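You operate a simulated robot arm through the tools that you are given. There is no shell and no other tool.

Carry out the task below with a simulated two-armed robot. There is one attempt and no reset: what you move stays moved.

## Task
Pick up the torque driver from the top of the short bench with one hand, pass it to the other hand and put it on the top of washer twelve.

The check looks at the end state, three seconds after you hand in, the way a careful person would. Anything else that was tipped, shoved, dropped, spilled or broken makes it a failure.

## Robot
Two 7-joint arms with two-finger parallel grippers on one trunk, on a base that moves. Base frame: it is fixed to the floor where the robot stands at the start and does not move with it; the origin is under the middle of the robot, x ahead of it, y to its left, z up. Units: mm, degrees, N and s.
The left shoulder is at the start at [50, 177, 1079], the right one opposite. With the tool pointing down near the work surface each hand reaches from about 100 to 700 mm from the robot's upright axis, wherever it stands, measured 20 degrees to its own side. Places, roughly: top of washer twelve [-1200, 3000, 900]; torque driver [-500, 2750, 1000]. Payload 3.43 kg a hand.
The tool frame of a hand sits at the grasp point between the pads (the TCP): z along the fingers, y along the line on which they close. The tips reach 34 mm beyond it. The gripper opens to 128 mm. The fingers are 24 mm wide and 12 mm thick; the gripper's body (48 by 130 mm) begins 96 mm behind the TCP.
Orientation is that of the tool frame in the base frame, as [roll, pitch, yaw] about the fixed x, y, z axes, in that order (R = Rz(yaw) Ry(pitch) Rx(roll)). With the fingers straight down and closing along the base's y, the tool's x points along the base's -x, its y along +y and its z along -z.

## Interface
- The arms move only by the tool nudge_tool. It takes "left_motion", "right_motion" or both (then of equal length, played together; a hand with none holds still); each is text: rows parted by semicolons, each of 7 numbers parted by spaces: the shift along the base's x, y, z in mm, then the turn, a rotation vector about the base's x, y, z in degrees, then the opening in per cent of the stroke, from 0 (shut) to 100 (fully open). In form: x y z rx ry rz claw; .... A call has 1 to 20 rows; each row is the pose to reach, as a shift and turn from the pose commanded when the call began. Each row takes 0.2 s and may step no farther than 50 mm and 8.6 degrees from the row before; otherwise, or with a gripper value out of range, the whole call is refused. A pose out of reach is approached as far as the arm can. The call stops where the force on the tool passes 40 N (or 10 N more than at its start, if that is more) or the arm is blocked; 0.2 s more then pass. The fingers move at their own pace (about 108 mm/s each) and stop on an object; they squeeze with about 34 N. The grip force told is the motor's: it shows also when the fingers shut on nothing. Time passes only in rows, and 0.2 s behind the last, so rows that repeat a pose let the fingers close. The reply holds the time, the measured pose of the TCP, the force on the tool along the base axes, the opening and the grip force, in the units named above and with some noise, with the torque about the TCP (base axes, N m) and any sound that the robot's microphone picked up.
- Cameras (640 x 400 px; columns grow to the right, rows downward): "scene" is now at [156.8, -2.8, 1230.8]; the picture's right is [0.01, -1.00, 0.00], its down [-0.59, -0.01, -0.81] and it looks along [0.81, 0.01, -0.59] (base axes); focal length 266 px, centre (320, 200). "left" rides on the left gripper at [76, 11, -160] in its tool frame; the picture's right is [-0.15, 0.99, 0.00], its down [-0.88, -0.13, -0.46] and it looks along [-0.45, -0.07, 0.89] (tool axes); focal length 234 px, centre (320, 200). "right" rides on the right gripper at [76, -11, -160] in its tool frame; the picture's right is [0.15, 0.99, 0.00], its down [-0.88, 0.13, -0.46] and it looks along [-0.45, 0.07, 0.89] (tool axes); focal length 234 px, centre (320, 200). There is no depth. A picture from a camera that has moved, and an enlarged one, comes with that camera's place and axes in the base frame and with its lens. The place of the scene camera against the robot may be out by one fixed shift of up to 12 mm in any direction.
- grab_frame(camera): a new picture of that camera. It takes no simulated time.
- lift_body(by): slides the trunk up (or, below 0, down) by that many mm; the arms and the scene camera ride with it, the base frame stays. It gives what a move gives, with no picture.
- roll_base(legs): drives the robot by 1 to 6 legs, each [ahead, turn to the left] in mm and degrees, along the robot's own axes; the way and the turn of a leg run together, so that a leg with both is an arc; at most 1500 mm and 180 degrees a leg. The arms and the cameras ride along, it lands a little off, and it stops where it bumps. It gives what a move gives.
- turn_head(pan, tilt): turns the head with the scene camera to pan (to the left, within 80 degrees either way) and tilt (down, from -29 to 69), counted from straight ahead of the robot. It gives what a move gives.
- enlarge(camera, box): a new picture of the part [left, top, right, bottom] of that camera's present view, enlarged. It takes no simulated time.
- hand_in(): hands the job in; it is judged then, once.

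Nothing tells you exact positions but the pictures and the camera data. Unless the task says otherwise, let go and move clear before handing in.

The tools are called after ">>>" by a JSON object that holds its "fn" and its "kwargs". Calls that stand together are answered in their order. nudge_tool: Moves the arms, as the interface text tells. Its arguments: {"type":"object","properties":{"left_motion":{"type":"string"},"right_motion":{"type":"string"}},"required":[]} The other tools are called the same way: lift_body (by) moves the trunk up or down; roll_base (legs) drives the base; turn_head (pan, tilt) turns the head that bears the scene camera; grab_frame (camera) takes a picture; enlarge (camera, box) takes an enlarged picture of a part of a camera's view; hand_in () hands the job in.

At the start:

```text
time_s: 0.0
left_ee_pos: [407.7, 167.6, 1054.5]
left_ee_rot: [-179.9, 0.1, -179.9]
left_ft_force: [-0.4, 0.3, -0.5]
left_ft_torque: [-0.01, 0.03, 0.0]
left_width: 128.2
left_gripper_force: 0.0
right_ee_pos: [415.2, -147.3, 1044.9]
right_ee_rot: [180.0, 0.0, 180.0]
right_ft_force: [-0.4, -0.3, 0.3]
right_ft_torque: [0.04, -0.01, 0.0]
right_width: 128.1
right_gripper_force: 0.1
trunk travel left (down, up): [-250.0, 151.0]
robot x, y, heading: [1.9, -2.9, 0.2]
head pan, tilt (commanded): [0.8, 36.0]
```

scene: 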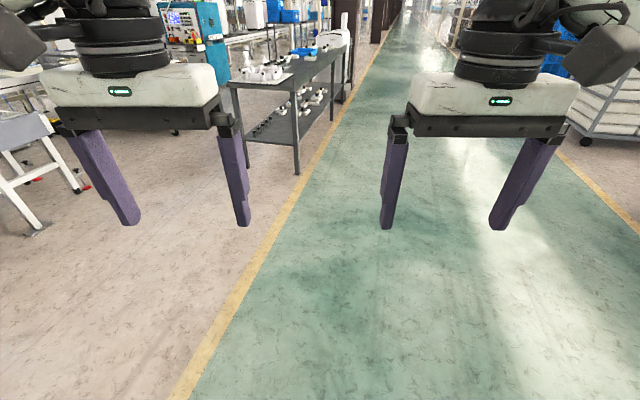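
right: 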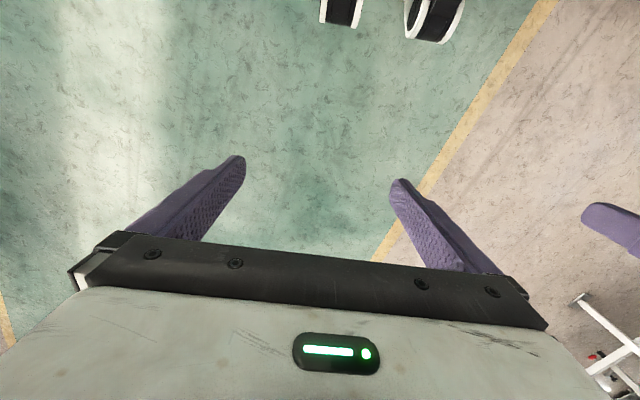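
left: 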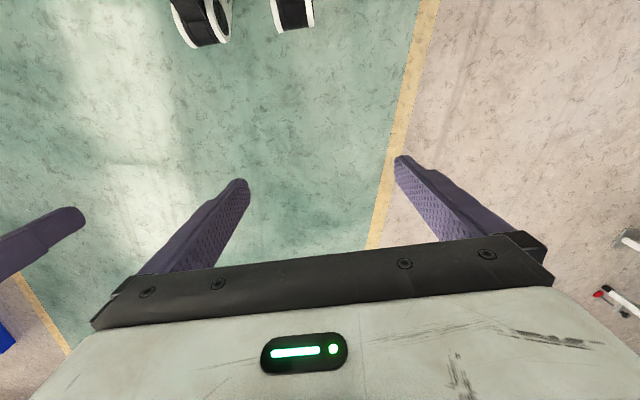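

I see an aisle ahead with the work area somewhere to my left and behind; the torque driver should be near [-500, 2750] and washer twelve near [-1200, 3000]. I'll turn the head left to look at it before driving.

>>> {"fn": "turn_head", "kwargs": {"pan": 80, "tilt": 15}}

```text
time_s: 1.5
left_ee_pos: [407.9, 168.1, 1053.3]
left_ee_rot: [180.0, -0.1, -179.9]
left_ft_force: [0.3, -0.1, -0.8]
left_ft_torque: [0.0, -0.04, -0.02]
left_width: 128.0
left_gripper_force: 0.1
right_ee_pos: [414.1, -147.9, 1045.0]
right_ee_rot: [-179.9, 0.0, -179.9]
right_ft_force: [-0.4, 0.6, 0.3]
right_ft_torque: [0.03, 0.03, 0.01]
right_width: 127.9
right_gripper_force: 0.1
trunk travel left (down, up): [-250.0, 151.0]
robot x, y, heading: [1.0, -1.3, 0.2]
head pan, tilt (commanded): [80.0, 15.0]
```

The head is now turned left; I'll take a picture of that side.

>>> {"fn": "grab_frame", "kwargs": {"camera": "scene"}}

```text
taken
camera scene: at [85.6, 88.0, 1264.4], right [0.98, -0.17, 0.0], down [-0.05, -0.26, -0.97], along [0.17, 0.95, -0.26], focal length 266 px, centre (320, 200)
```

scene: 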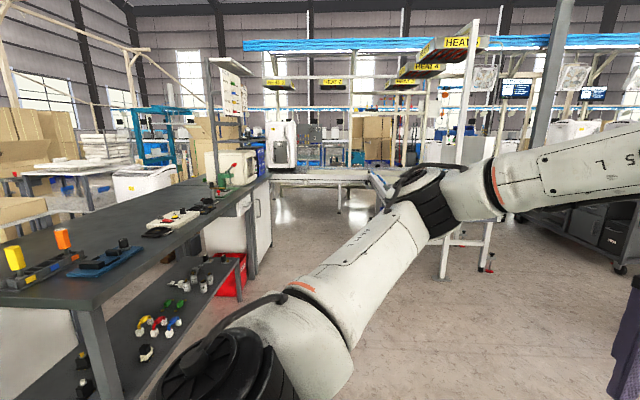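

The left side shows a long dark bench, and beyond it a shorter area around pixel (220,170) and a white machine around (140,180), which fit the rough places. I'll enlarge that part.

>>> {"fn": "enlarge", "kwargs": {"camera": "scene", "box": [80, 110, 320, 260]}}

>>> {"fn": "enlarge", "kwargs": {"camera": "scene", "box": [0, 120, 160, 220]}}

```text
2.67 times, centred on (200, 185) of scene
camera zoom: at [85.6, 88.0, 1264.4], right [0.98, -0.17, 0.0], down [-0.05, -0.26, -0.97], along [0.17, 0.95, -0.26], focal length 710 px, centre (640, 240)
```

zoom: 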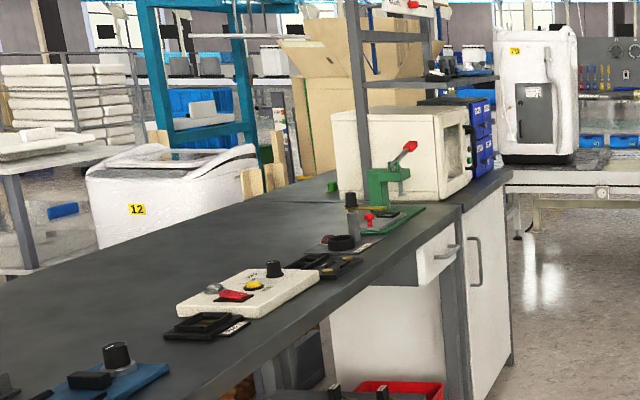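

```text
4.00 times, centred on (80, 170) of scene
camera zoom: at [85.6, 88.0, 1264.4], right [0.98, -0.17, 0.0], down [-0.05, -0.26, -0.97], along [0.17, 0.95, -0.26], focal length 1066 px, centre (1280, 320)
```

zoom: 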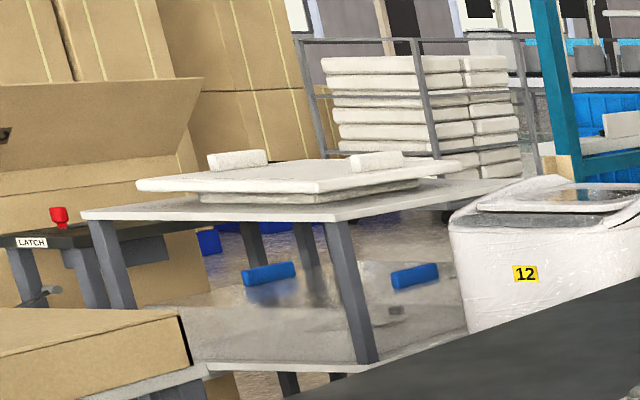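

The white top-loader labelled 12 stands behind the long dark bench, and the short bench with a white oven, press and cabinet seems to be at its far end (around x≈-300, y≈2500). I'll turn left in place (clear by my estimate) to see better.

>>> {"fn": "roll_base", "kwargs": {"legs": [[0, 85]]}}

>>> {"fn": "turn_head", "kwargs": {"pan": 30, "tilt": 20}}

>>> {"fn": "grab_frame", "kwargs": {"camera": "scene"}}

```text
time_s: 5.5
left_ee_pos: [-132.1, 421.3, 1053.8]
left_ee_rot: [-180.0, 0.0, -94.9]
left_ft_force: [-0.8, -0.7, 1.0]
left_ft_torque: [0.01, -0.02, -0.04]
left_width: 128.0
left_gripper_force: 0.1
right_ee_pos: [183.5, 401.2, 1044.5]
right_ee_rot: [180.0, 0.1, -95.0]
right_ft_force: [-0.4, -0.1, 0.0]
right_ft_torque: [0.01, 0.0, 0.03]
right_width: 127.9
right_gripper_force: 0.0
trunk travel left (down, up): [-250.0, 151.0]
robot x, y, heading: [0.9, -0.5, 85.1]
head pan, tilt (commanded): [80.0, 15.0]
```

```text
time_s: 6.7
left_ee_pos: [-132.4, 420.2, 1054.0]
left_ee_rot: [179.9, 0.1, -94.9]
left_ft_force: [0.4, -1.0, 0.2]
left_ft_torque: [0.0, -0.01, 0.01]
left_width: 127.9
left_gripper_force: 0.1
right_ee_pos: [184.2, 399.6, 1044.6]
right_ee_rot: [-179.9, 0.0, -95.1]
right_ft_force: [-0.1, 0.2, 0.2]
right_ft_torque: [0.0, -0.01, -0.02]
right_width: 128.0
right_gripper_force: 0.0
trunk travel left (down, up): [-250.0, 151.0]
robot x, y, heading: [2.9, 2.6, 85.0]
head pan, tilt (commanded): [30.0, 20.0]
```

```text
taken
camera scene: at [-34.0, 150.1, 1256.3], right [0.91, 0.42, 0.0], down [0.14, -0.31, -0.94], along [-0.4, 0.85, -0.34], focal length 266 px, centre (320, 200)
```

scene: 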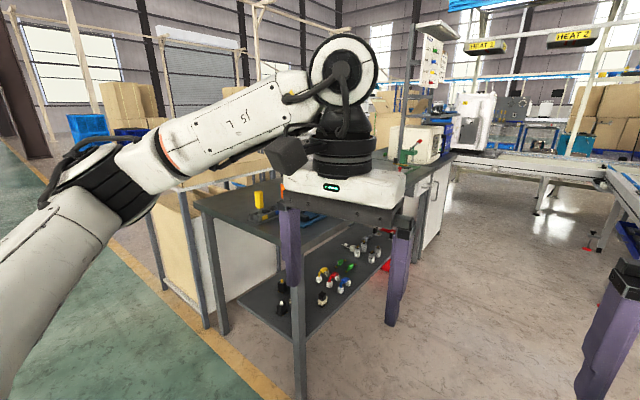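

The left arm blocks the view of the bench. I'll pan back to get the far part of the short bench in the gap between the arms, and raise the trunk for a better overview.

>>> {"fn": "lift_body", "kwargs": {"by": 150}}

>>> {"fn": "turn_head", "kwargs": {"pan": 8, "tilt": 22}}

>>> {"fn": "grab_frame", "kwargs": {"camera": "scene"}}

>>> {"fn": "grab_frame", "kwargs": {"camera": "left"}}

```text
time_s: 8.5
left_ee_pos: [-132.3, 419.8, 1202.5]
left_ee_rot: [-180.0, 0.0, -94.9]
left_ft_force: [-0.7, -0.1, 0.1]
left_ft_torque: [0.0, -0.03, -0.01]
left_width: 127.9
left_gripper_force: 0.1
right_ee_pos: [183.5, 400.6, 1195.1]
right_ee_rot: [180.0, 0.0, -95.0]
right_ft_force: [-0.2, 0.2, -0.5]
right_ft_torque: [-0.04, 0.0, -0.02]
right_width: 128.2
right_gripper_force: 0.0
trunk travel left (down, up): [-400.0, 1.0]
robot x, y, heading: [-1.0, -1.1, 84.9]
head pan, tilt (commanded): [30.0, 20.0]
```

```text
time_s: 9.3
left_ee_pos: [-132.2, 421.1, 1204.9]
left_ee_rot: [-180.0, -0.1, -94.9]
left_ft_force: [-0.6, -0.2, 0.3]
left_ft_torque: [-0.01, -0.01, 0.02]
left_width: 128.2
left_gripper_force: 0.1
right_ee_pos: [184.8, 400.6, 1195.9]
right_ee_rot: [-180.0, -0.1, -95.0]
right_ft_force: [-0.1, 1.3, 0.9]
right_ft_torque: [0.04, 0.0, 0.01]
right_width: 127.9
right_gripper_force: 0.0
trunk travel left (down, up): [-400.0, 1.0]
robot x, y, heading: [-3.0, -0.5, 85.0]
head pan, tilt (commanded): [8.0, 22.0]
```

```text
taken
camera scene: at [0.4, 158.4, 1403.0], right [1.0, 0.05, 0.0], down [0.02, -0.37, -0.93], along [-0.05, 0.93, -0.37], focal length 266 px, centre (320, 200)
```

scene: 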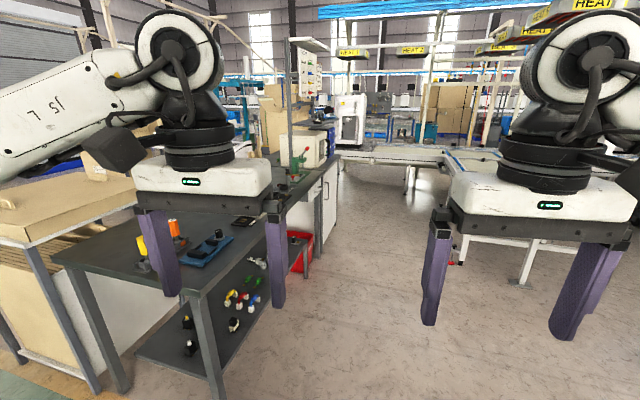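

```text
taken
camera left: at [-149.0, 345.8, 1364.5], right [-0.97, 0.23, 0.0], down [0.21, 0.87, 0.46], along [0.11, 0.44, -0.89], focal length 234 px, centre (320, 200)
```

left: 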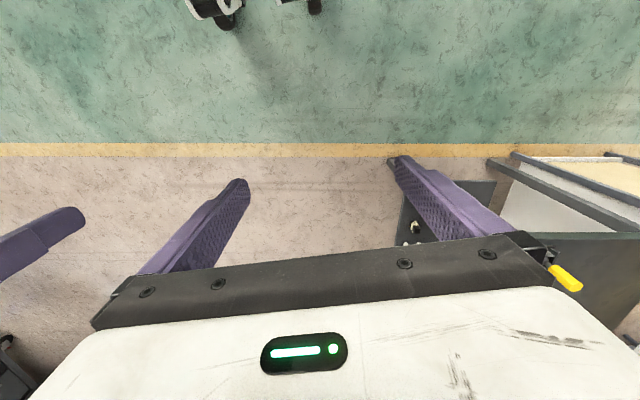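

I see the long bench's near end at about [-400, 800] and the short bench with cabinet beyond it. I'll enlarge the far part.

>>> {"fn": "enlarge", "kwargs": {"camera": "scene", "box": [220, 90, 460, 240]}}

```text
2.67 times, centred on (340, 165) of scene
camera zoom: at [0.4, 158.4, 1403.0], right [1.0, 0.05, 0.0], down [0.02, -0.37, -0.93], along [-0.05, 0.93, -0.37], focal length 710 px, centre (267, 293)
```

zoom: 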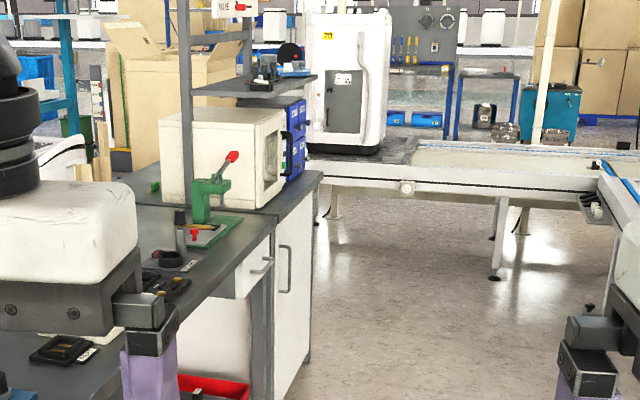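

The aisle right of the benches is clear (bench edge x≈0, conveyor legs x≈1500). I'll drive up the aisle to about [600, 2000] and look at the short bench from there.

>>> {"fn": "roll_base", "kwargs": {"legs": [[0, -12], [1500, 0], [500, 0], [0, 62]]}}

>>> {"fn": "turn_head", "kwargs": {"pan": 5, "tilt": 25}}

>>> {"fn": "grab_frame", "kwargs": {"camera": "scene"}}

```text
time_s: 22.8
left_ee_pos: [160.2, 2060.3, 1203.6]
left_ee_rot: [-179.9, -0.1, -43.9]
left_ft_force: [-0.1, -0.1, -0.9]
left_ft_torque: [0.04, -0.04, 0.01]
left_width: 128.0
left_gripper_force: 0.1
right_ee_pos: [374.4, 2292.1, 1194.8]
right_ee_rot: [180.0, 0.0, -44.0]
right_ft_force: [-0.1, 0.4, 0.2]
right_ft_torque: [0.03, -0.02, -0.04]
right_width: 128.1
right_gripper_force: 0.0
trunk travel left (down, up): [-400.0, 1.0]
robot x, y, heading: [571.9, 1896.4, 136.2]
head pan, tilt (commanded): [8.0, 22.0]
```

```text
time_s: 23.4
left_ee_pos: [161.1, 2060.6, 1204.3]
left_ee_rot: [179.9, -0.1, -43.7]
left_ft_force: [-0.5, 0.4, 0.0]
left_ft_torque: [-0.02, -0.01, -0.01]
left_width: 127.9
left_gripper_force: 0.1
right_ee_pos: [374.6, 2293.3, 1195.8]
right_ee_rot: [-179.9, 0.0, -43.9]
right_ft_force: [-0.9, 0.0, -0.1]
right_ft_torque: [-0.01, 0.0, -0.01]
right_width: 128.3
right_gripper_force: 0.1
trunk travel left (down, up): [-400.0, 1.0]
robot x, y, heading: [568.9, 1895.5, 136.2]
head pan, tilt (commanded): [5.0, 25.0]
```

```text
taken
camera scene: at [447.5, 2000.7, 1398.2], right [0.63, 0.78, 0.0], down [0.33, -0.27, -0.91], along [-0.71, 0.57, -0.42], focal length 266 px, centre (320, 200)
```

scene: 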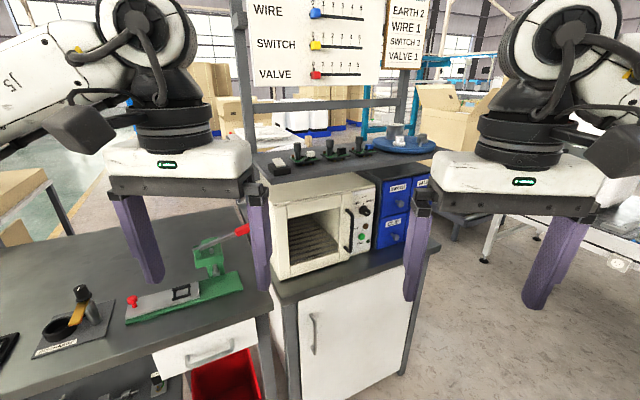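

Now I see the long bench with the press fixture, and the short bench with oven and blue drawer box under a shelf holding small objects. I'll enlarge to find the torque driver.

>>> {"fn": "enlarge", "kwargs": {"camera": "scene", "box": [230, 110, 450, 250]}}

>>> {"fn": "enlarge", "kwargs": {"camera": "scene", "box": [0, 220, 280, 400]}}

>>> {"fn": "enlarge", "kwargs": {"camera": "scene", "box": [180, 0, 500, 200]}}

```text
2.86 times, centred on (340, 180) of scene
camera zoom: at [447.5, 2000.7, 1398.2], right [0.63, 0.78, 0.0], down [0.33, -0.27, -0.91], along [-0.71, 0.57, -0.42], focal length 761 px, centre (263, 257)
```

zoom: 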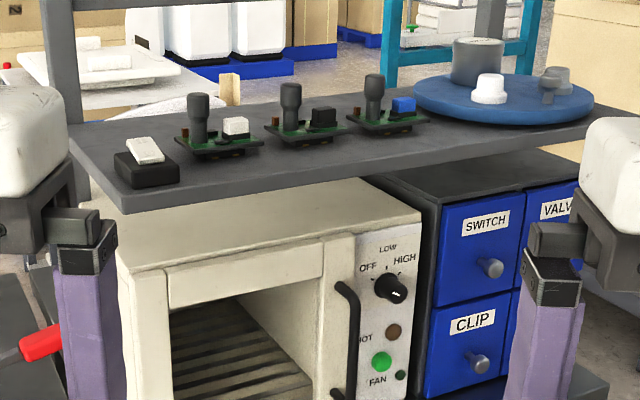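

```text
2.22 times, centred on (140, 310) of scene
camera zoom: at [447.5, 2000.7, 1398.2], right [0.63, 0.78, 0.0], down [0.33, -0.27, -0.91], along [-0.71, 0.57, -0.42], focal length 592 px, centre (720, -44)
```

zoom: 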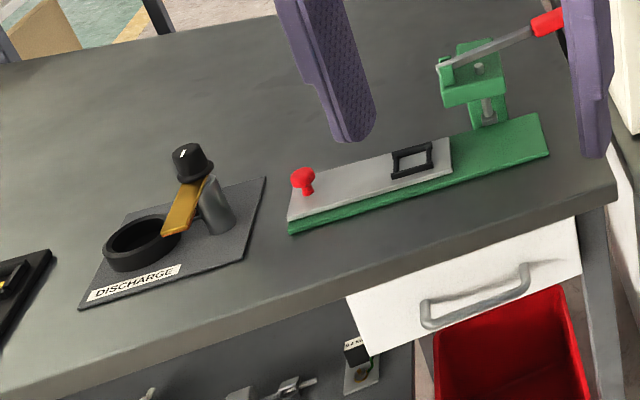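

```text
2.00 times, centred on (340, 100) of scene
camera zoom: at [447.5, 2000.7, 1398.2], right [0.63, 0.78, 0.0], down [0.33, -0.27, -0.91], along [-0.71, 0.57, -0.42], focal length 533 px, centre (280, 400)
```

zoom: 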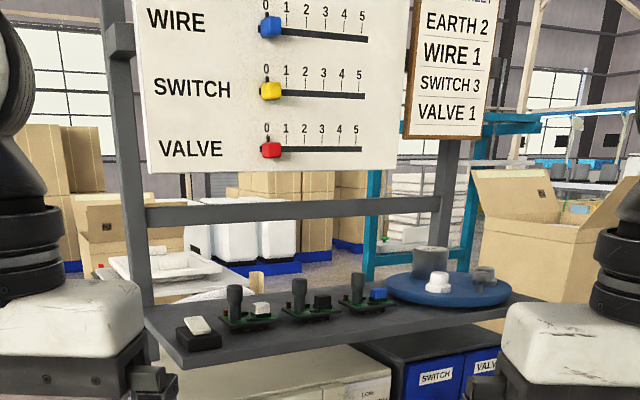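

The torque driver isn't obvious from the front; a small green object at the back of the short bench, left of the oven, sits at about [-510, 2600, 840], which fits. I need to get behind the bench via the gap at its far end, so I'll look that way first.

>>> {"fn": "turn_head", "kwargs": {"pan": -40, "tilt": 25}}

>>> {"fn": "grab_frame", "kwargs": {"camera": "scene"}}

```text
time_s: 24.5
left_ee_pos: [159.5, 2060.7, 1204.0]
left_ee_rot: [-180.0, 0.0, -43.9]
left_ft_force: [1.1, 0.3, 0.5]
left_ft_torque: [0.01, 0.0, 0.0]
left_width: 127.8
left_gripper_force: 0.0
right_ee_pos: [373.2, 2292.3, 1194.7]
right_ee_rot: [180.0, 0.0, -44.0]
right_ft_force: [0.1, 0.2, 0.8]
right_ft_torque: [0.0, 0.03, -0.01]
right_width: 128.3
right_gripper_force: 0.0
trunk travel left (down, up): [-400.0, 1.0]
robot x, y, heading: [571.7, 1897.7, 136.1]
head pan, tilt (commanded): [-40.0, 25.0]
```

```text
taken
camera scene: at [509.3, 2034.4, 1398.2], right [0.99, 0.11, 0.0], down [0.04, -0.42, -0.91], along [-0.1, 0.9, -0.42], focal length 266 px, centre (320, 200)
```

scene: 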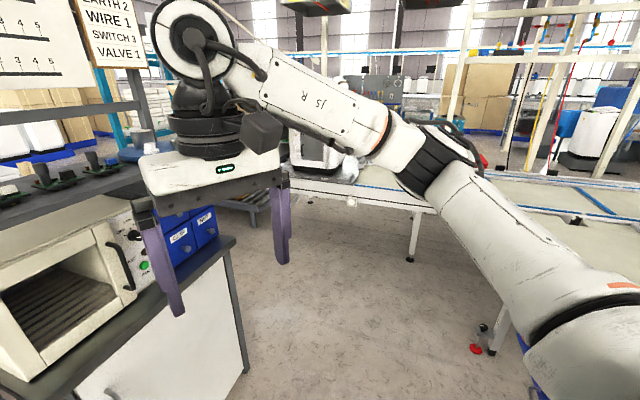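

The gap between the short bench's far end (y≈2860) and the conveyor (y≈3950) is free floor. I'll drive to about [570, 3200] and turn to face -x, then look through the gap.

>>> {"fn": "roll_base", "kwargs": {"legs": [[0, -46], [1300, 0], [0, 80]]}}

>>> {"fn": "turn_head", "kwargs": {"pan": 10, "tilt": 25}}

>>> {"fn": "grab_frame", "kwargs": {"camera": "scene"}}

```text
time_s: 36.3
left_ee_pos: [133.3, 3046.6, 1204.4]
left_ee_rot: [-180.0, 0.0, -9.4]
left_ft_force: [0.1, 0.3, -0.1]
left_ft_torque: [0.0, -0.03, 0.02]
left_width: 128.2
left_gripper_force: 0.1
right_ee_pos: [176.6, 3360.0, 1194.5]
right_ee_rot: [-180.0, 0.1, -9.3]
right_ft_force: [0.1, -0.7, 0.8]
right_ft_torque: [-0.01, -0.03, -0.01]
right_width: 128.0
right_gripper_force: 0.0
trunk travel left (down, up): [-400.0, 1.0]
robot x, y, heading: [563.4, 3148.2, 170.8]
head pan, tilt (commanded): [-40.0, 25.0]
```

```text
time_s: 37.5
left_ee_pos: [133.0, 3047.9, 1203.7]
left_ee_rot: [180.0, 0.0, -9.3]
left_ft_force: [-0.2, 0.3, 0.6]
left_ft_torque: [0.03, 0.03, 0.0]
left_width: 128.0
left_gripper_force: 0.1
right_ee_pos: [177.3, 3360.6, 1195.4]
right_ee_rot: [180.0, 0.0, -9.4]
right_ft_force: [0.5, 0.3, -0.2]
right_ft_torque: [-0.02, -0.01, 0.03]
right_width: 128.4
right_gripper_force: 0.0
trunk travel left (down, up): [-400.0, 1.0]
robot x, y, heading: [561.6, 3145.5, 170.3]
head pan, tilt (commanded): [10.0, 25.0]
```

```text
taken
camera scene: at [400.4, 3153.1, 1398.2], right [-0.01, 1.0, 0.0], down [0.42, 0.0, -0.91], along [-0.91, -0.01, -0.42], focal length 266 px, centre (320, 200)
```

scene: 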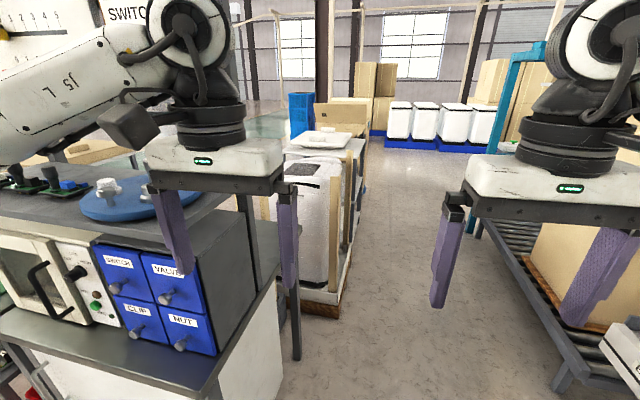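

Washer 12 stands in a wooden crate frame behind the bench, with an open corridor to its right. I'll enlarge the washer and the back of the short bench.

>>> {"fn": "enlarge", "kwargs": {"camera": "scene", "box": [180, 110, 420, 260]}}

```text
2.67 times, centred on (300, 185) of scene
camera zoom: at [400.4, 3153.1, 1398.2], right [-0.01, 1.0, 0.0], down [0.42, 0.0, -0.91], along [-0.91, -0.01, -0.42], focal length 710 px, centre (373, 240)
```

zoom: 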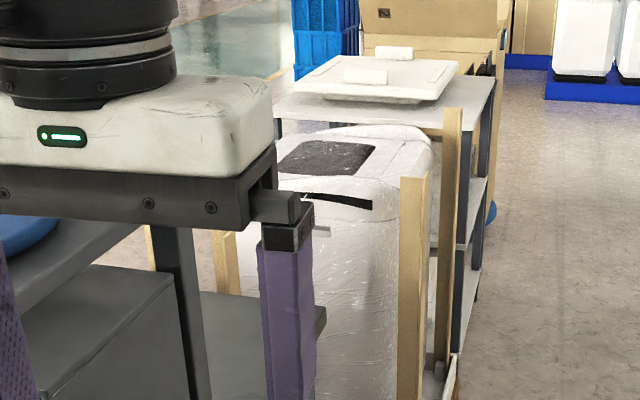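

The bench's back far corner is about [-607, 3000] and the washer's crate post at about [-900, 3230], with free corridor to y≈4200. I'll drive to about [-350, 3500] and turn to look along the back of the short bench.

>>> {"fn": "roll_base", "kwargs": {"legs": [[0, -12], [1020, 0], [0, 70]]}}

>>> {"fn": "turn_head", "kwargs": {"pan": 5, "tilt": 28}}

>>> {"fn": "grab_frame", "kwargs": {"camera": "scene"}}

```text
time_s: 40.7
left_ee_pos: [-180.4, 3263.4, 1205.7]
left_ee_rot: [179.3, 0.3, -21.3]
left_ft_force: [-0.4, 0.1, 0.5]
left_ft_torque: [-0.01, 0.0, -0.02]
left_width: 127.9
left_gripper_force: 0.0
right_ee_pos: [-74.3, 3559.0, 1195.7]
right_ee_rot: [179.6, 0.0, -21.0]
right_ft_force: [0.4, -0.8, -0.2]
right_ft_torque: [0.01, 0.02, 0.03]
right_width: 127.8
right_gripper_force: 0.0
trunk travel left (down, up): [-400.0, 1.0]
robot x, y, heading: [257.4, 3269.8, 158.8]
head pan, tilt (commanded): [10.0, 25.0]
stopped in leg 2: the robot was blocked; the commanded pose is now the measured one
```

```text
time_s: 41.4
left_ee_pos: [-180.3, 3264.3, 1205.6]
left_ee_rot: [179.3, -0.1, -21.0]
left_ft_force: [-0.8, 0.2, 0.8]
left_ft_torque: [-0.02, -0.01, 0.01]
left_width: 127.8
left_gripper_force: 0.0
right_ee_pos: [-75.0, 3559.5, 1194.0]
right_ee_rot: [179.5, 0.1, -21.0]
right_ft_force: [-0.3, 0.2, 0.2]
right_ft_torque: [-0.02, -0.02, 0.0]
right_width: 127.9
right_gripper_force: 0.1
trunk travel left (down, up): [-400.0, 1.0]
robot x, y, heading: [256.3, 3270.0, 159.0]
head pan, tilt (commanded): [5.0, 28.0]
```

```text
taken
camera scene: at [106.5, 3322.2, 1393.7], right [0.28, 0.96, -0.01], down [0.45, -0.14, -0.88], along [-0.85, 0.24, -0.47], focal length 266 px, centre (320, 200)
```

scene: 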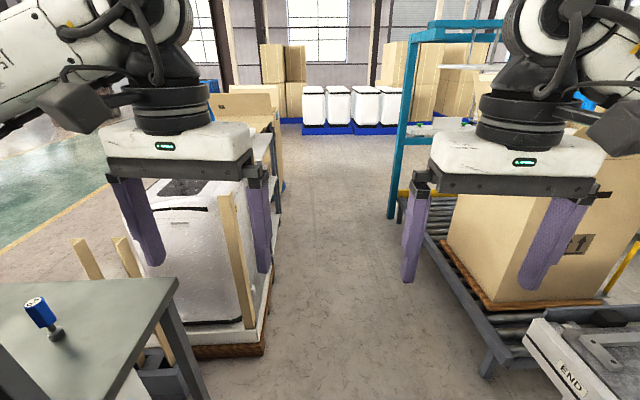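

A blue-handled tool stands on the short bench's back far corner at about [-450, 2830, 840] — likely the torque driver. The base got blocked at [256, 3270] by something unseen, so I'll look down around the base before moving.

>>> {"fn": "enlarge", "kwargs": {"camera": "scene", "box": [0, 250, 200, 400]}}

>>> {"fn": "turn_head", "kwargs": {"pan": 0, "tilt": 69}}

>>> {"fn": "grab_frame", "kwargs": {"camera": "scene"}}

>>> {"fn": "turn_head", "kwargs": {"pan": 50, "tilt": 60}}

>>> {"fn": "grab_frame", "kwargs": {"camera": "scene"}}

>>> {"fn": "turn_head", "kwargs": {"pan": -50, "tilt": 60}}

>>> {"fn": "grab_frame", "kwargs": {"camera": "scene"}}

```text
2.67 times, centred on (100, 325) of scene
camera zoom: at [106.5, 3322.2, 1393.7], right [0.28, 0.96, -0.01], down [0.45, -0.14, -0.88], along [-0.85, 0.24, -0.47], focal length 710 px, centre (907, -133)
```

zoom: 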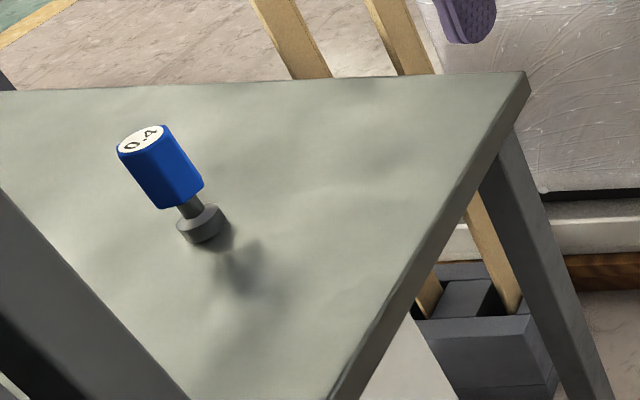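

```text
time_s: 42.5
left_ee_pos: [-180.6, 3264.6, 1203.3]
left_ee_rot: [179.2, -0.1, -21.1]
left_ft_force: [-1.0, -0.5, 0.7]
left_ft_torque: [-0.01, 0.01, 0.02]
left_width: 128.0
left_gripper_force: 0.0
right_ee_pos: [-75.0, 3558.9, 1195.1]
right_ee_rot: [179.5, 0.0, -20.9]
right_ft_force: [-0.3, 0.8, -0.2]
right_ft_torque: [0.0, 0.0, -0.03]
right_width: 127.8
right_gripper_force: 0.1
trunk travel left (down, up): [-400.0, 1.0]
robot x, y, heading: [256.7, 3268.6, 158.9]
head pan, tilt (commanded): [0.0, 68.8]
```

```text
taken
camera scene: at [141.8, 3316.6, 1338.9], right [0.36, 0.93, -0.01], down [0.87, -0.34, -0.36], along [-0.34, 0.12, -0.93], focal length 266 px, centre (320, 200)
```

scene: 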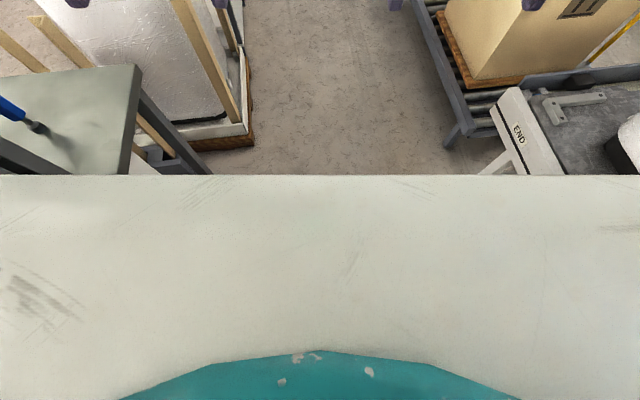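

```text
time_s: 43.6
left_ee_pos: [-180.7, 3263.7, 1203.4]
left_ee_rot: [179.3, 0.0, -21.1]
left_ft_force: [-0.5, 0.1, 0.3]
left_ft_torque: [0.01, 0.02, -0.01]
left_width: 127.8
left_gripper_force: 0.0
right_ee_pos: [-74.4, 3559.9, 1194.7]
right_ee_rot: [179.5, 0.0, -20.9]
right_ft_force: [-0.4, 0.5, 0.6]
right_ft_torque: [0.01, 0.01, -0.01]
right_width: 128.0
right_gripper_force: 0.1
trunk travel left (down, up): [-400.0, 1.0]
robot x, y, heading: [258.3, 3264.5, 158.9]
head pan, tilt (commanded): [50.0, 60.0]
```

```text
taken
camera scene: at [135.7, 3264.3, 1348.7], right [-0.48, 0.88, 0.0], down [0.76, 0.41, -0.51], along [-0.44, -0.25, -0.86], focal length 266 px, centre (320, 200)
```

scene: 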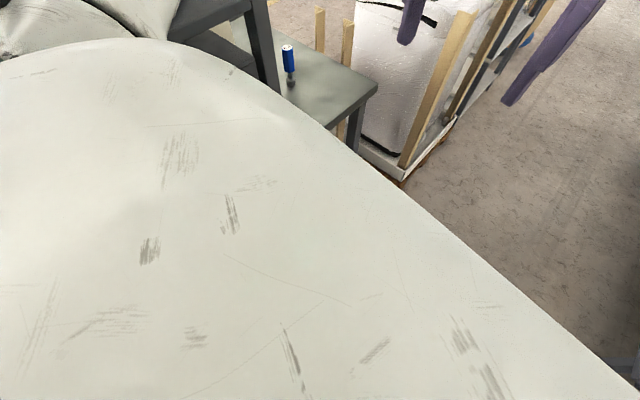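

```text
time_s: 45.4
left_ee_pos: [-180.5, 3263.8, 1204.7]
left_ee_rot: [179.4, -0.2, -21.0]
left_ft_force: [-0.7, -0.6, 0.4]
left_ft_torque: [0.0, -0.01, 0.01]
left_width: 127.9
left_gripper_force: 0.2
right_ee_pos: [-74.8, 3559.3, 1194.2]
right_ee_rot: [179.5, 0.0, -20.9]
right_ft_force: [0.5, 0.9, 0.0]
right_ft_torque: [0.02, -0.01, 0.02]
right_width: 128.1
right_gripper_force: 0.1
trunk travel left (down, up): [-400.0, 1.0]
robot x, y, heading: [252.8, 3267.9, 159.1]
head pan, tilt (commanded): [-50.0, 60.0]
```

```text
taken
camera scene: at [172.5, 3359.5, 1347.8], right [0.95, 0.32, -0.01], down [0.28, -0.82, -0.5], along [-0.17, 0.47, -0.87], focal length 266 px, centre (320, 200)
```

scene: 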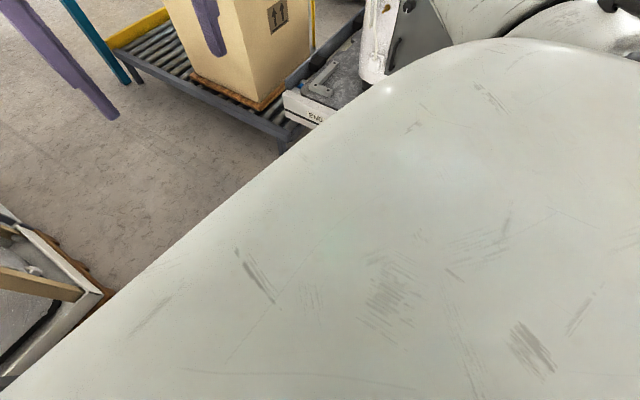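

The torque driver is clearly the upright tool with a blue handle ("0.4") and a round grey foot on the far end of the short bench. The body is slightly tilted to the right, so my left elbow probably touches the shelf or its board; I'll look at the elbow before backing off.

>>> {"fn": "turn_head", "kwargs": {"pan": 75, "tilt": 15}}

>>> {"fn": "grab_frame", "kwargs": {"camera": "scene"}}

>>> {"fn": "grab_frame", "kwargs": {"camera": "left"}}

>>> {"fn": "grab_frame", "kwargs": {"camera": "right"}}

```text
time_s: 47.5
left_ee_pos: [-179.8, 3264.0, 1203.9]
left_ee_rot: [179.2, -0.1, -21.0]
left_ft_force: [0.1, -0.6, 0.9]
left_ft_torque: [-0.06, 0.0, -0.04]
left_width: 127.9
left_gripper_force: 0.0
right_ee_pos: [-74.7, 3559.2, 1193.7]
right_ee_rot: [179.6, 0.0, -20.9]
right_ft_force: [0.0, 0.1, 0.3]
right_ft_torque: [0.05, -0.01, -0.01]
right_width: 128.0
right_gripper_force: 0.1
trunk travel left (down, up): [-400.0, 1.0]
robot x, y, heading: [254.1, 3266.1, 159.0]
head pan, tilt (commanded): [75.0, 15.0]
```

```text
taken
camera scene: at [139.5, 3221.5, 1415.3], right [-0.81, 0.59, 0.0], down [0.15, 0.2, -0.97], along [-0.57, -0.78, -0.25], focal length 266 px, centre (320, 200)
```

scene: 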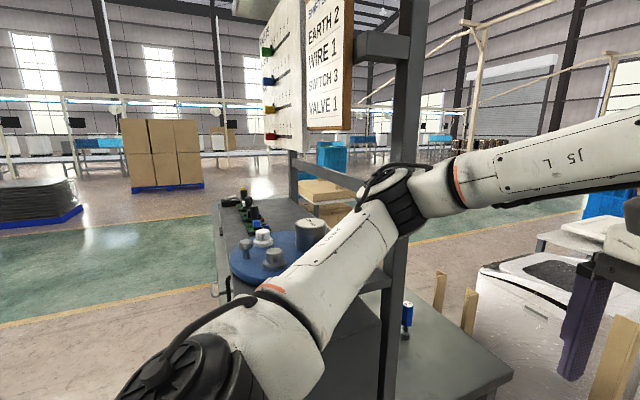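

```text
taken
camera left: at [-113.3, 3227.2, 1365.4], right [-0.49, -0.87, 0.01], down [-0.77, 0.44, 0.45], along [-0.4, 0.21, -0.89], focal length 234 px, centre (320, 200)
```

left: 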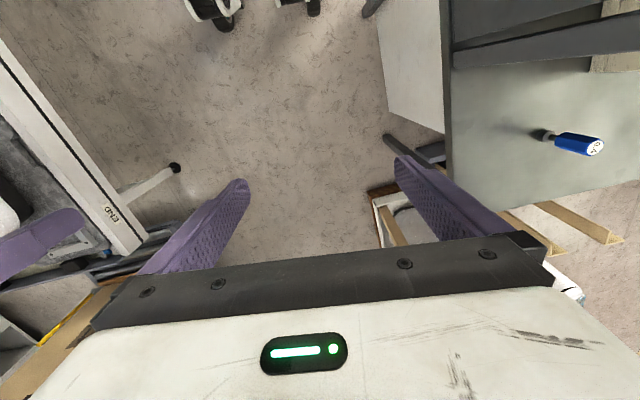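

```text
taken
camera right: at [0.2, 3543.6, 1353.6], right [-0.22, -0.98, 0.01], down [-0.87, 0.2, 0.46], along [-0.45, 0.09, -0.89], focal length 234 px, centre (320, 200)
```

right: 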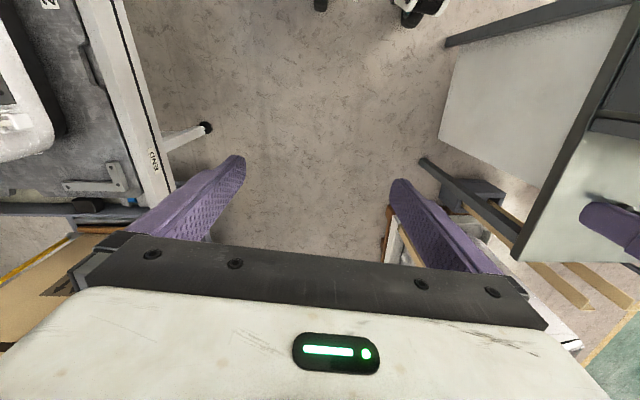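

From here I can't see an obvious contact on the left (elbow is in front of the post). I'll check the right side as well before moving away.

>>> {"fn": "turn_head", "kwargs": {"pan": -75, "tilt": 15}}

>>> {"fn": "grab_frame", "kwargs": {"camera": "scene"}}

>>> {"fn": "turn_head", "kwargs": {"pan": 80, "tilt": 40}}

>>> {"fn": "grab_frame", "kwargs": {"camera": "scene"}}

```text
time_s: 49.8
left_ee_pos: [-179.8, 3263.5, 1204.7]
left_ee_rot: [179.3, -0.1, -21.0]
left_ft_force: [-1.0, 0.2, 0.0]
left_ft_torque: [0.01, -0.01, 0.0]
left_width: 128.2
left_gripper_force: 0.1
right_ee_pos: [-73.6, 3559.9, 1195.2]
right_ee_rot: [179.6, 0.0, -20.9]
right_ft_force: [0.0, -0.3, -0.6]
right_ft_torque: [-0.04, 0.03, 0.01]
right_width: 128.1
right_gripper_force: 0.0
trunk travel left (down, up): [-400.0, 1.0]
robot x, y, heading: [256.0, 3264.8, 158.9]
head pan, tilt (commanded): [-75.0, 15.0]
```

```text
taken
camera scene: at [204.4, 3389.8, 1413.7], right [0.99, -0.11, 0.0], down [-0.03, -0.26, -0.96], along [0.1, 0.96, -0.27], focal length 266 px, centre (320, 200)
```

scene: 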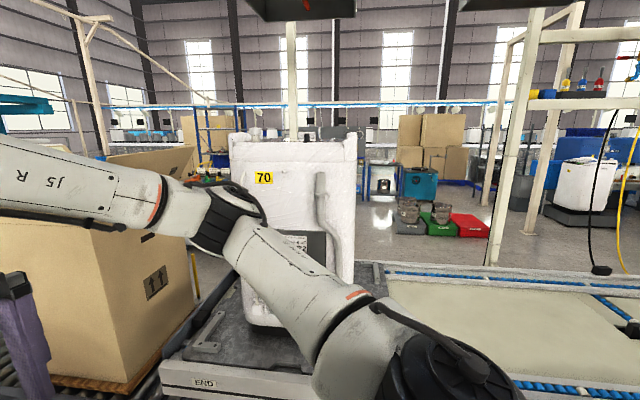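

```text
time_s: 52.2
left_ee_pos: [-180.7, 3263.5, 1204.4]
left_ee_rot: [179.3, -0.2, -21.0]
left_ft_force: [0.2, 0.1, 0.2]
left_ft_torque: [-0.01, -0.01, 0.0]
left_width: 127.8
left_gripper_force: 0.1
right_ee_pos: [-74.9, 3560.3, 1193.7]
right_ee_rot: [179.5, -0.1, -21.0]
right_ft_force: [-0.7, -0.2, 0.6]
right_ft_torque: [0.04, -0.01, -0.02]
right_width: 128.1
right_gripper_force: 0.1
trunk travel left (down, up): [-400.0, 1.0]
robot x, y, heading: [255.1, 3269.2, 159.1]
head pan, tilt (commanded): [80.0, 40.0]
```

```text
taken
camera scene: at [150.6, 3223.7, 1375.7], right [-0.86, 0.52, 0.0], down [0.33, 0.54, -0.77], along [-0.4, -0.66, -0.64], focal length 266 px, centre (320, 200)
```

scene: 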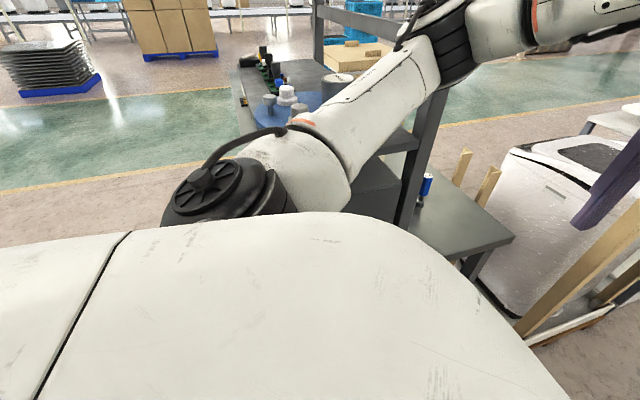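

Neither arm shows contact; the obstacle must be low near the base's left side. I'll back straight off along the same line and then inspect that place.

>>> {"fn": "roll_base", "kwargs": {"legs": [[-330, 0]]}}

>>> {"fn": "turn_head", "kwargs": {"pan": 25, "tilt": 40}}

>>> {"fn": "grab_frame", "kwargs": {"camera": "scene"}}

>>> {"fn": "grab_frame", "kwargs": {"camera": "left"}}

```text
time_s: 54.4
left_ee_pos: [115.2, 3141.1, 1203.0]
left_ee_rot: [179.9, -0.2, -21.2]
left_ft_force: [0.5, -1.4, -0.1]
left_ft_torque: [0.03, -0.02, 0.01]
left_width: 127.8
left_gripper_force: 0.1
right_ee_pos: [223.1, 3436.7, 1195.5]
right_ee_rot: [-180.0, -0.1, -21.1]
right_ft_force: [0.0, -0.6, -0.3]
right_ft_torque: [-0.01, 0.02, 0.0]
right_width: 128.0
right_gripper_force: 0.0
trunk travel left (down, up): [-400.0, 1.0]
robot x, y, heading: [554.0, 3151.7, 158.7]
head pan, tilt (commanded): [80.0, 40.0]
```

```text
time_s: 55.6
left_ee_pos: [114.7, 3141.5, 1201.7]
left_ee_rot: [179.9, -0.2, -21.2]
left_ft_force: [0.0, -1.2, -0.4]
left_ft_torque: [0.02, 0.0, 0.01]
left_width: 128.0
left_gripper_force: 0.1
right_ee_pos: [223.1, 3439.1, 1195.0]
right_ee_rot: [179.9, -0.1, -21.2]
right_ft_force: [0.4, 0.0, 0.8]
right_ft_torque: [-0.01, -0.04, 0.01]
right_width: 128.2
right_gripper_force: 0.0
trunk travel left (down, up): [-400.0, 1.0]
robot x, y, heading: [555.5, 3148.6, 158.6]
head pan, tilt (commanded): [25.0, 40.0]
```

```text
taken
camera scene: at [405.2, 3166.5, 1374.8], right [-0.06, 1.0, 0.0], down [0.64, 0.04, -0.77], along [-0.76, -0.05, -0.64], focal length 266 px, centre (320, 200)
```

scene: 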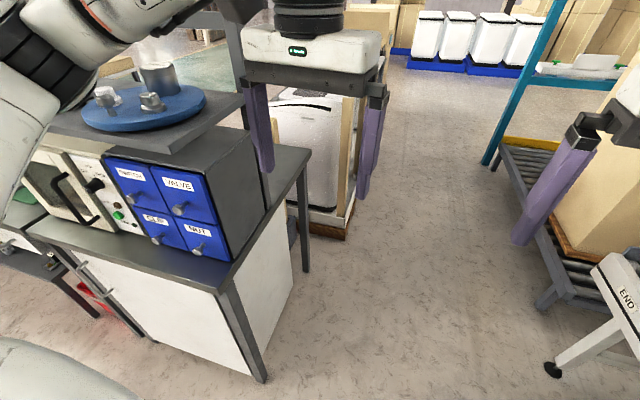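

```text
taken
camera left: at [181.7, 3103.8, 1363.4], right [-0.49, -0.87, 0.0], down [-0.78, 0.44, 0.45], along [-0.39, 0.22, -0.89], focal length 234 px, centre (320, 200)
```

left: 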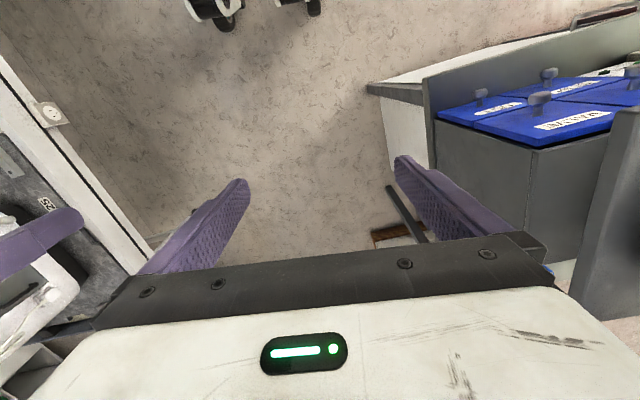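

The post of the shelf stands near [-327, 2898] and my left elbow (about 490 mm out, 330 ahead) most likely touched it; nothing seems moved, the driver still stands at about [-475, 2815], bench top z≈800. I'll take a wider path along y≈3650, well clear of the post.

>>> {"fn": "roll_base", "kwargs": {"legs": [[0, -24], [700, 0], [0, 45]]}}

>>> {"fn": "turn_head", "kwargs": {"pan": 25, "tilt": 25}}

>>> {"fn": "grab_frame", "kwargs": {"camera": "scene"}}

```text
time_s: 62.8
left_ee_pos: [-341.0, 3475.4, 1203.4]
left_ee_rot: [179.9, -0.3, 0.8]
left_ft_force: [0.7, -0.4, 0.3]
left_ft_torque: [0.02, 0.0, -0.01]
left_width: 128.1
left_gripper_force: 0.0
right_ee_pos: [-351.4, 3790.0, 1195.0]
right_ee_rot: [-179.9, -0.1, 0.8]
right_ft_force: [0.3, 0.5, -0.4]
right_ft_torque: [0.03, 0.02, -0.01]
right_width: 127.8
right_gripper_force: 0.0
trunk travel left (down, up): [-400.0, 1.0]
robot x, y, heading: [66.8, 3646.6, -179.6]
head pan, tilt (commanded): [25.0, 40.0]
```

```text
time_s: 63.5
left_ee_pos: [-339.6, 3475.0, 1202.1]
left_ee_rot: [179.8, -0.3, 0.9]
left_ft_force: [0.7, -0.3, 0.1]
left_ft_torque: [0.04, 0.0, 0.0]
left_width: 127.9
left_gripper_force: 0.1
right_ee_pos: [-351.2, 3791.2, 1194.2]
right_ee_rot: [180.0, -0.1, 0.9]
right_ft_force: [0.3, -0.2, 0.0]
right_ft_torque: [0.02, 0.02, 0.0]
right_width: 128.0
right_gripper_force: 0.0
trunk travel left (down, up): [-400.0, 1.0]
robot x, y, heading: [65.2, 3647.1, -179.3]
head pan, tilt (commanded): [25.0, 25.0]
```

```text
taken
camera scene: at [-89.3, 3603.9, 1398.1], right [-0.43, 0.9, 0.0], down [0.38, 0.18, -0.91], along [-0.82, -0.39, -0.42], focal length 266 px, centre (320, 200)
```

scene: 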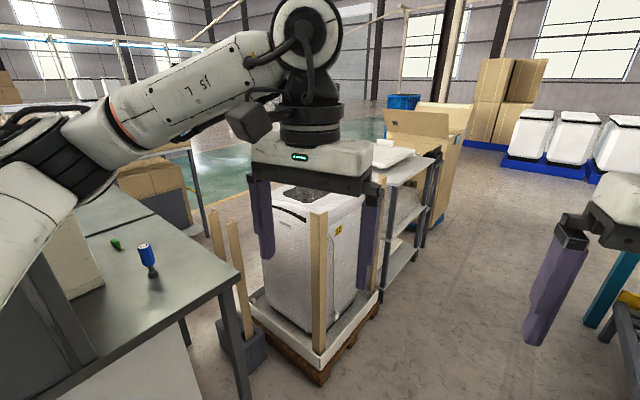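

Good view now: the blue tool and a small green item stand on the far end of the short bench, and washer 12 is in its crate with posts at its corners. I'll enlarge both areas.

>>> {"fn": "enlarge", "kwargs": {"camera": "scene", "box": [60, 200, 260, 325]}}

>>> {"fn": "enlarge", "kwargs": {"camera": "scene", "box": [200, 160, 440, 390]}}

>>> {"fn": "turn_head", "kwargs": {"pan": 50, "tilt": 25}}

>>> {"fn": "grab_frame", "kwargs": {"camera": "scene"}}

```text
3.20 times, centred on (160, 262) of scene
camera zoom: at [-89.3, 3603.9, 1398.1], right [-0.43, 0.9, 0.0], down [0.38, 0.18, -0.91], along [-0.82, -0.39, -0.42], focal length 852 px, centre (832, 0)
```

zoom: 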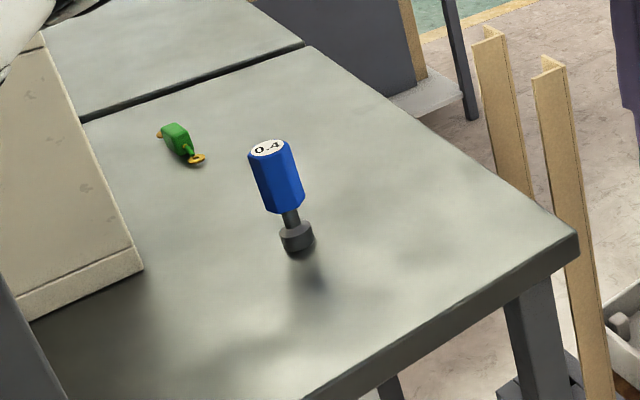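

```text
1.74 times, centred on (320, 275) of scene
camera zoom: at [-89.3, 3603.9, 1398.1], right [-0.43, 0.9, 0.0], down [0.38, 0.18, -0.91], along [-0.82, -0.39, -0.42], focal length 463 px, centre (320, 70)
```

zoom: 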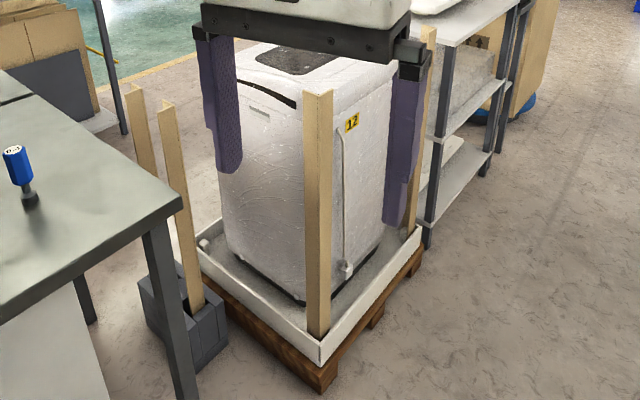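

```text
time_s: 64.4
left_ee_pos: [-339.7, 3474.5, 1202.0]
left_ee_rot: [179.9, -0.2, 0.8]
left_ft_force: [0.3, -0.5, -0.1]
left_ft_torque: [0.0, -0.01, 0.02]
left_width: 128.1
left_gripper_force: 0.1
right_ee_pos: [-351.3, 3790.3, 1195.3]
right_ee_rot: [179.9, -0.2, 0.9]
right_ft_force: [-0.3, -0.2, 0.0]
right_ft_torque: [0.0, 0.0, -0.01]
right_width: 128.2
right_gripper_force: 0.0
trunk travel left (down, up): [-400.0, 1.0]
robot x, y, heading: [64.6, 3649.3, -179.5]
head pan, tilt (commanded): [50.0, 25.0]
```

```text
taken
camera scene: at [-64.7, 3572.6, 1398.2], right [-0.77, 0.63, 0.0], down [0.27, 0.33, -0.91], along [-0.58, -0.7, -0.42], focal length 266 px, centre (320, 200)
```

scene: 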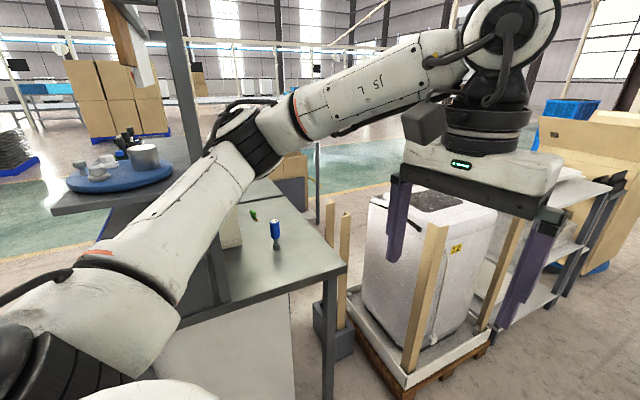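

The driver stands at about [-474, 2820], foot z≈805, handle z≈851–924; the shelf post is at about [-228, 2935]. I'll drive along the corridor to about [-650, 3648] and turn to face the bench end with the left arm away from the post.

>>> {"fn": "roll_base", "kwargs": {"legs": [[715, 0], [0, 104]]}}

>>> {"fn": "turn_head", "kwargs": {"pan": 0, "tilt": 35}}

>>> {"fn": "grab_frame", "kwargs": {"camera": "scene"}}

>>> {"fn": "grab_frame", "kwargs": {"camera": "right"}}

```text
time_s: 72.8
left_ee_pos: [-366.0, 3306.1, 1202.0]
left_ee_rot: [179.8, -0.2, 107.6]
left_ft_force: [-0.3, -0.4, 0.5]
left_ft_torque: [-0.01, 0.05, 0.03]
left_width: 128.0
left_gripper_force: 0.1
right_ee_pos: [-663.9, 3204.6, 1196.0]
right_ee_rot: [-179.9, -0.2, 107.6]
right_ft_force: [0.7, 0.5, -0.7]
right_ft_torque: [-0.03, -0.01, 0.03]
right_width: 127.9
right_gripper_force: 0.1
trunk travel left (down, up): [-400.0, 1.0]
robot x, y, heading: [-649.7, 3647.7, -72.7]
head pan, tilt (commanded): [50.0, 25.0]
```

```text
time_s: 74.0
left_ee_pos: [-365.6, 3306.4, 1202.0]
left_ee_rot: [180.0, -0.3, 107.7]
left_ft_force: [-0.5, -0.6, -0.9]
left_ft_torque: [-0.02, 0.0, -0.05]
left_width: 128.2
left_gripper_force: 0.0
right_ee_pos: [-665.5, 3205.2, 1194.2]
right_ee_rot: [-179.9, -0.1, 107.6]
right_ft_force: [0.6, -0.1, -0.8]
right_ft_torque: [0.01, 0.0, 0.0]
right_width: 128.0
right_gripper_force: 0.0
trunk travel left (down, up): [-400.0, 1.0]
robot x, y, heading: [-651.4, 3644.4, -72.5]
head pan, tilt (commanded): [0.0, 35.0]
```

```text
taken
camera scene: at [-602.8, 3489.3, 1382.4], right [-0.95, -0.3, 0.0], down [-0.17, 0.55, -0.82], along [0.25, -0.78, -0.57], focal length 266 px, centre (320, 200)
```

scene: 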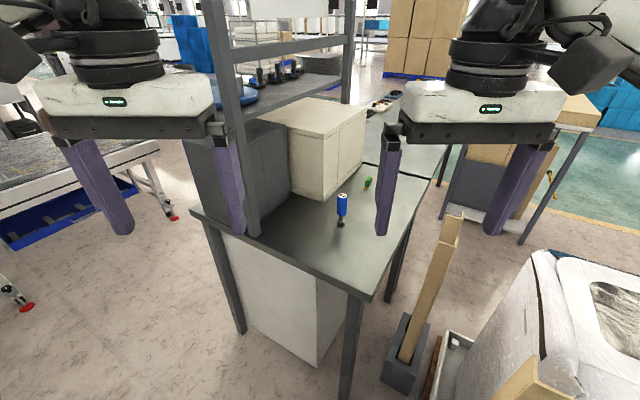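

```text
taken
camera right: at [-699.0, 3272.4, 1354.4], right [0.9, 0.44, 0.0], down [0.39, -0.8, 0.45], along [0.2, -0.41, -0.89], focal length 234 px, centre (320, 200)
```

right: 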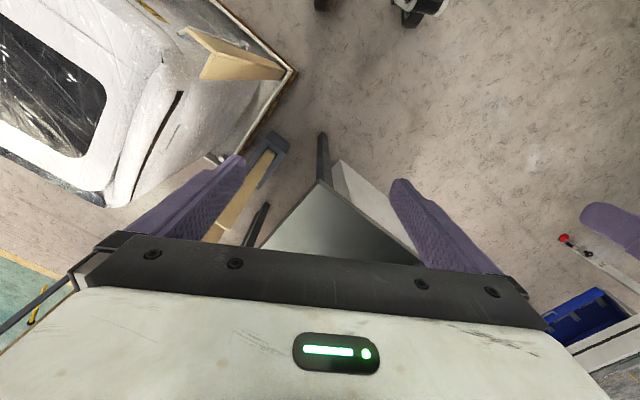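

The driver is dead ahead and slightly right; bench corner is about 560 mm ahead, post ahead-left. I'll roll 240 mm forward so that the right hand reaches the driver, then check.

>>> {"fn": "roll_base", "kwargs": {"legs": [[240, 0]]}}

>>> {"fn": "lift_body", "kwargs": {"by": -100}}

>>> {"fn": "grab_frame", "kwargs": {"camera": "scene"}}

>>> {"fn": "grab_frame", "kwargs": {"camera": "right"}}

```text
time_s: 75.8
left_ee_pos: [-294.2, 3078.4, 1202.3]
left_ee_rot: [179.9, -0.3, 107.6]
left_ft_force: [0.0, -0.1, 0.5]
left_ft_torque: [0.01, 0.01, 0.03]
left_width: 128.0
left_gripper_force: 0.0
right_ee_pos: [-593.0, 2977.3, 1194.4]
right_ee_rot: [-180.0, -0.2, 107.6]
right_ft_force: [0.4, -0.5, 0.8]
right_ft_torque: [0.0, -0.02, -0.03]
right_width: 128.0
right_gripper_force: 0.0
trunk travel left (down, up): [-400.0, 1.0]
robot x, y, heading: [-576.1, 3422.1, -72.4]
head pan, tilt (commanded): [0.0, 35.0]
```

```text
time_s: 77.1
left_ee_pos: [-294.9, 3079.6, 1102.9]
left_ee_rot: [179.9, -0.3, 107.6]
left_ft_force: [0.6, 0.5, -0.2]
left_ft_torque: [0.01, 0.01, -0.01]
left_width: 128.2
left_gripper_force: 0.1
right_ee_pos: [-593.0, 2977.5, 1095.2]
right_ee_rot: [180.0, -0.1, 107.7]
right_ft_force: [0.0, -0.8, 0.0]
right_ft_torque: [0.01, -0.05, 0.01]
right_width: 128.3
right_gripper_force: 0.0
trunk travel left (down, up): [-300.0, 101.0]
robot x, y, heading: [-573.6, 3418.1, -72.5]
head pan, tilt (commanded): [0.0, 35.0]
```

```text
taken
camera scene: at [-526.6, 3263.7, 1282.5], right [-0.95, -0.3, 0.0], down [-0.17, 0.55, -0.82], along [0.25, -0.78, -0.57], focal length 266 px, centre (320, 200)
```

scene: 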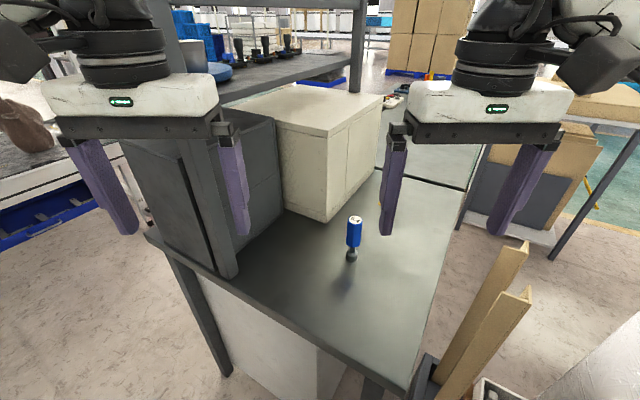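

```text
taken
camera right: at [-627.8, 3045.0, 1254.5], right [0.9, 0.44, 0.0], down [0.39, -0.8, 0.45], along [0.2, -0.41, -0.89], focal length 234 px, centre (320, 200)
```

right: 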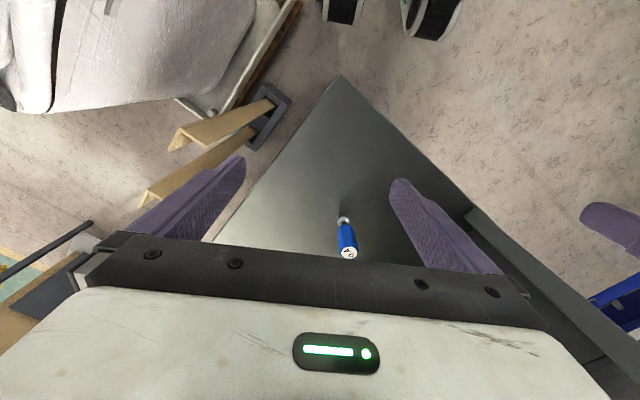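

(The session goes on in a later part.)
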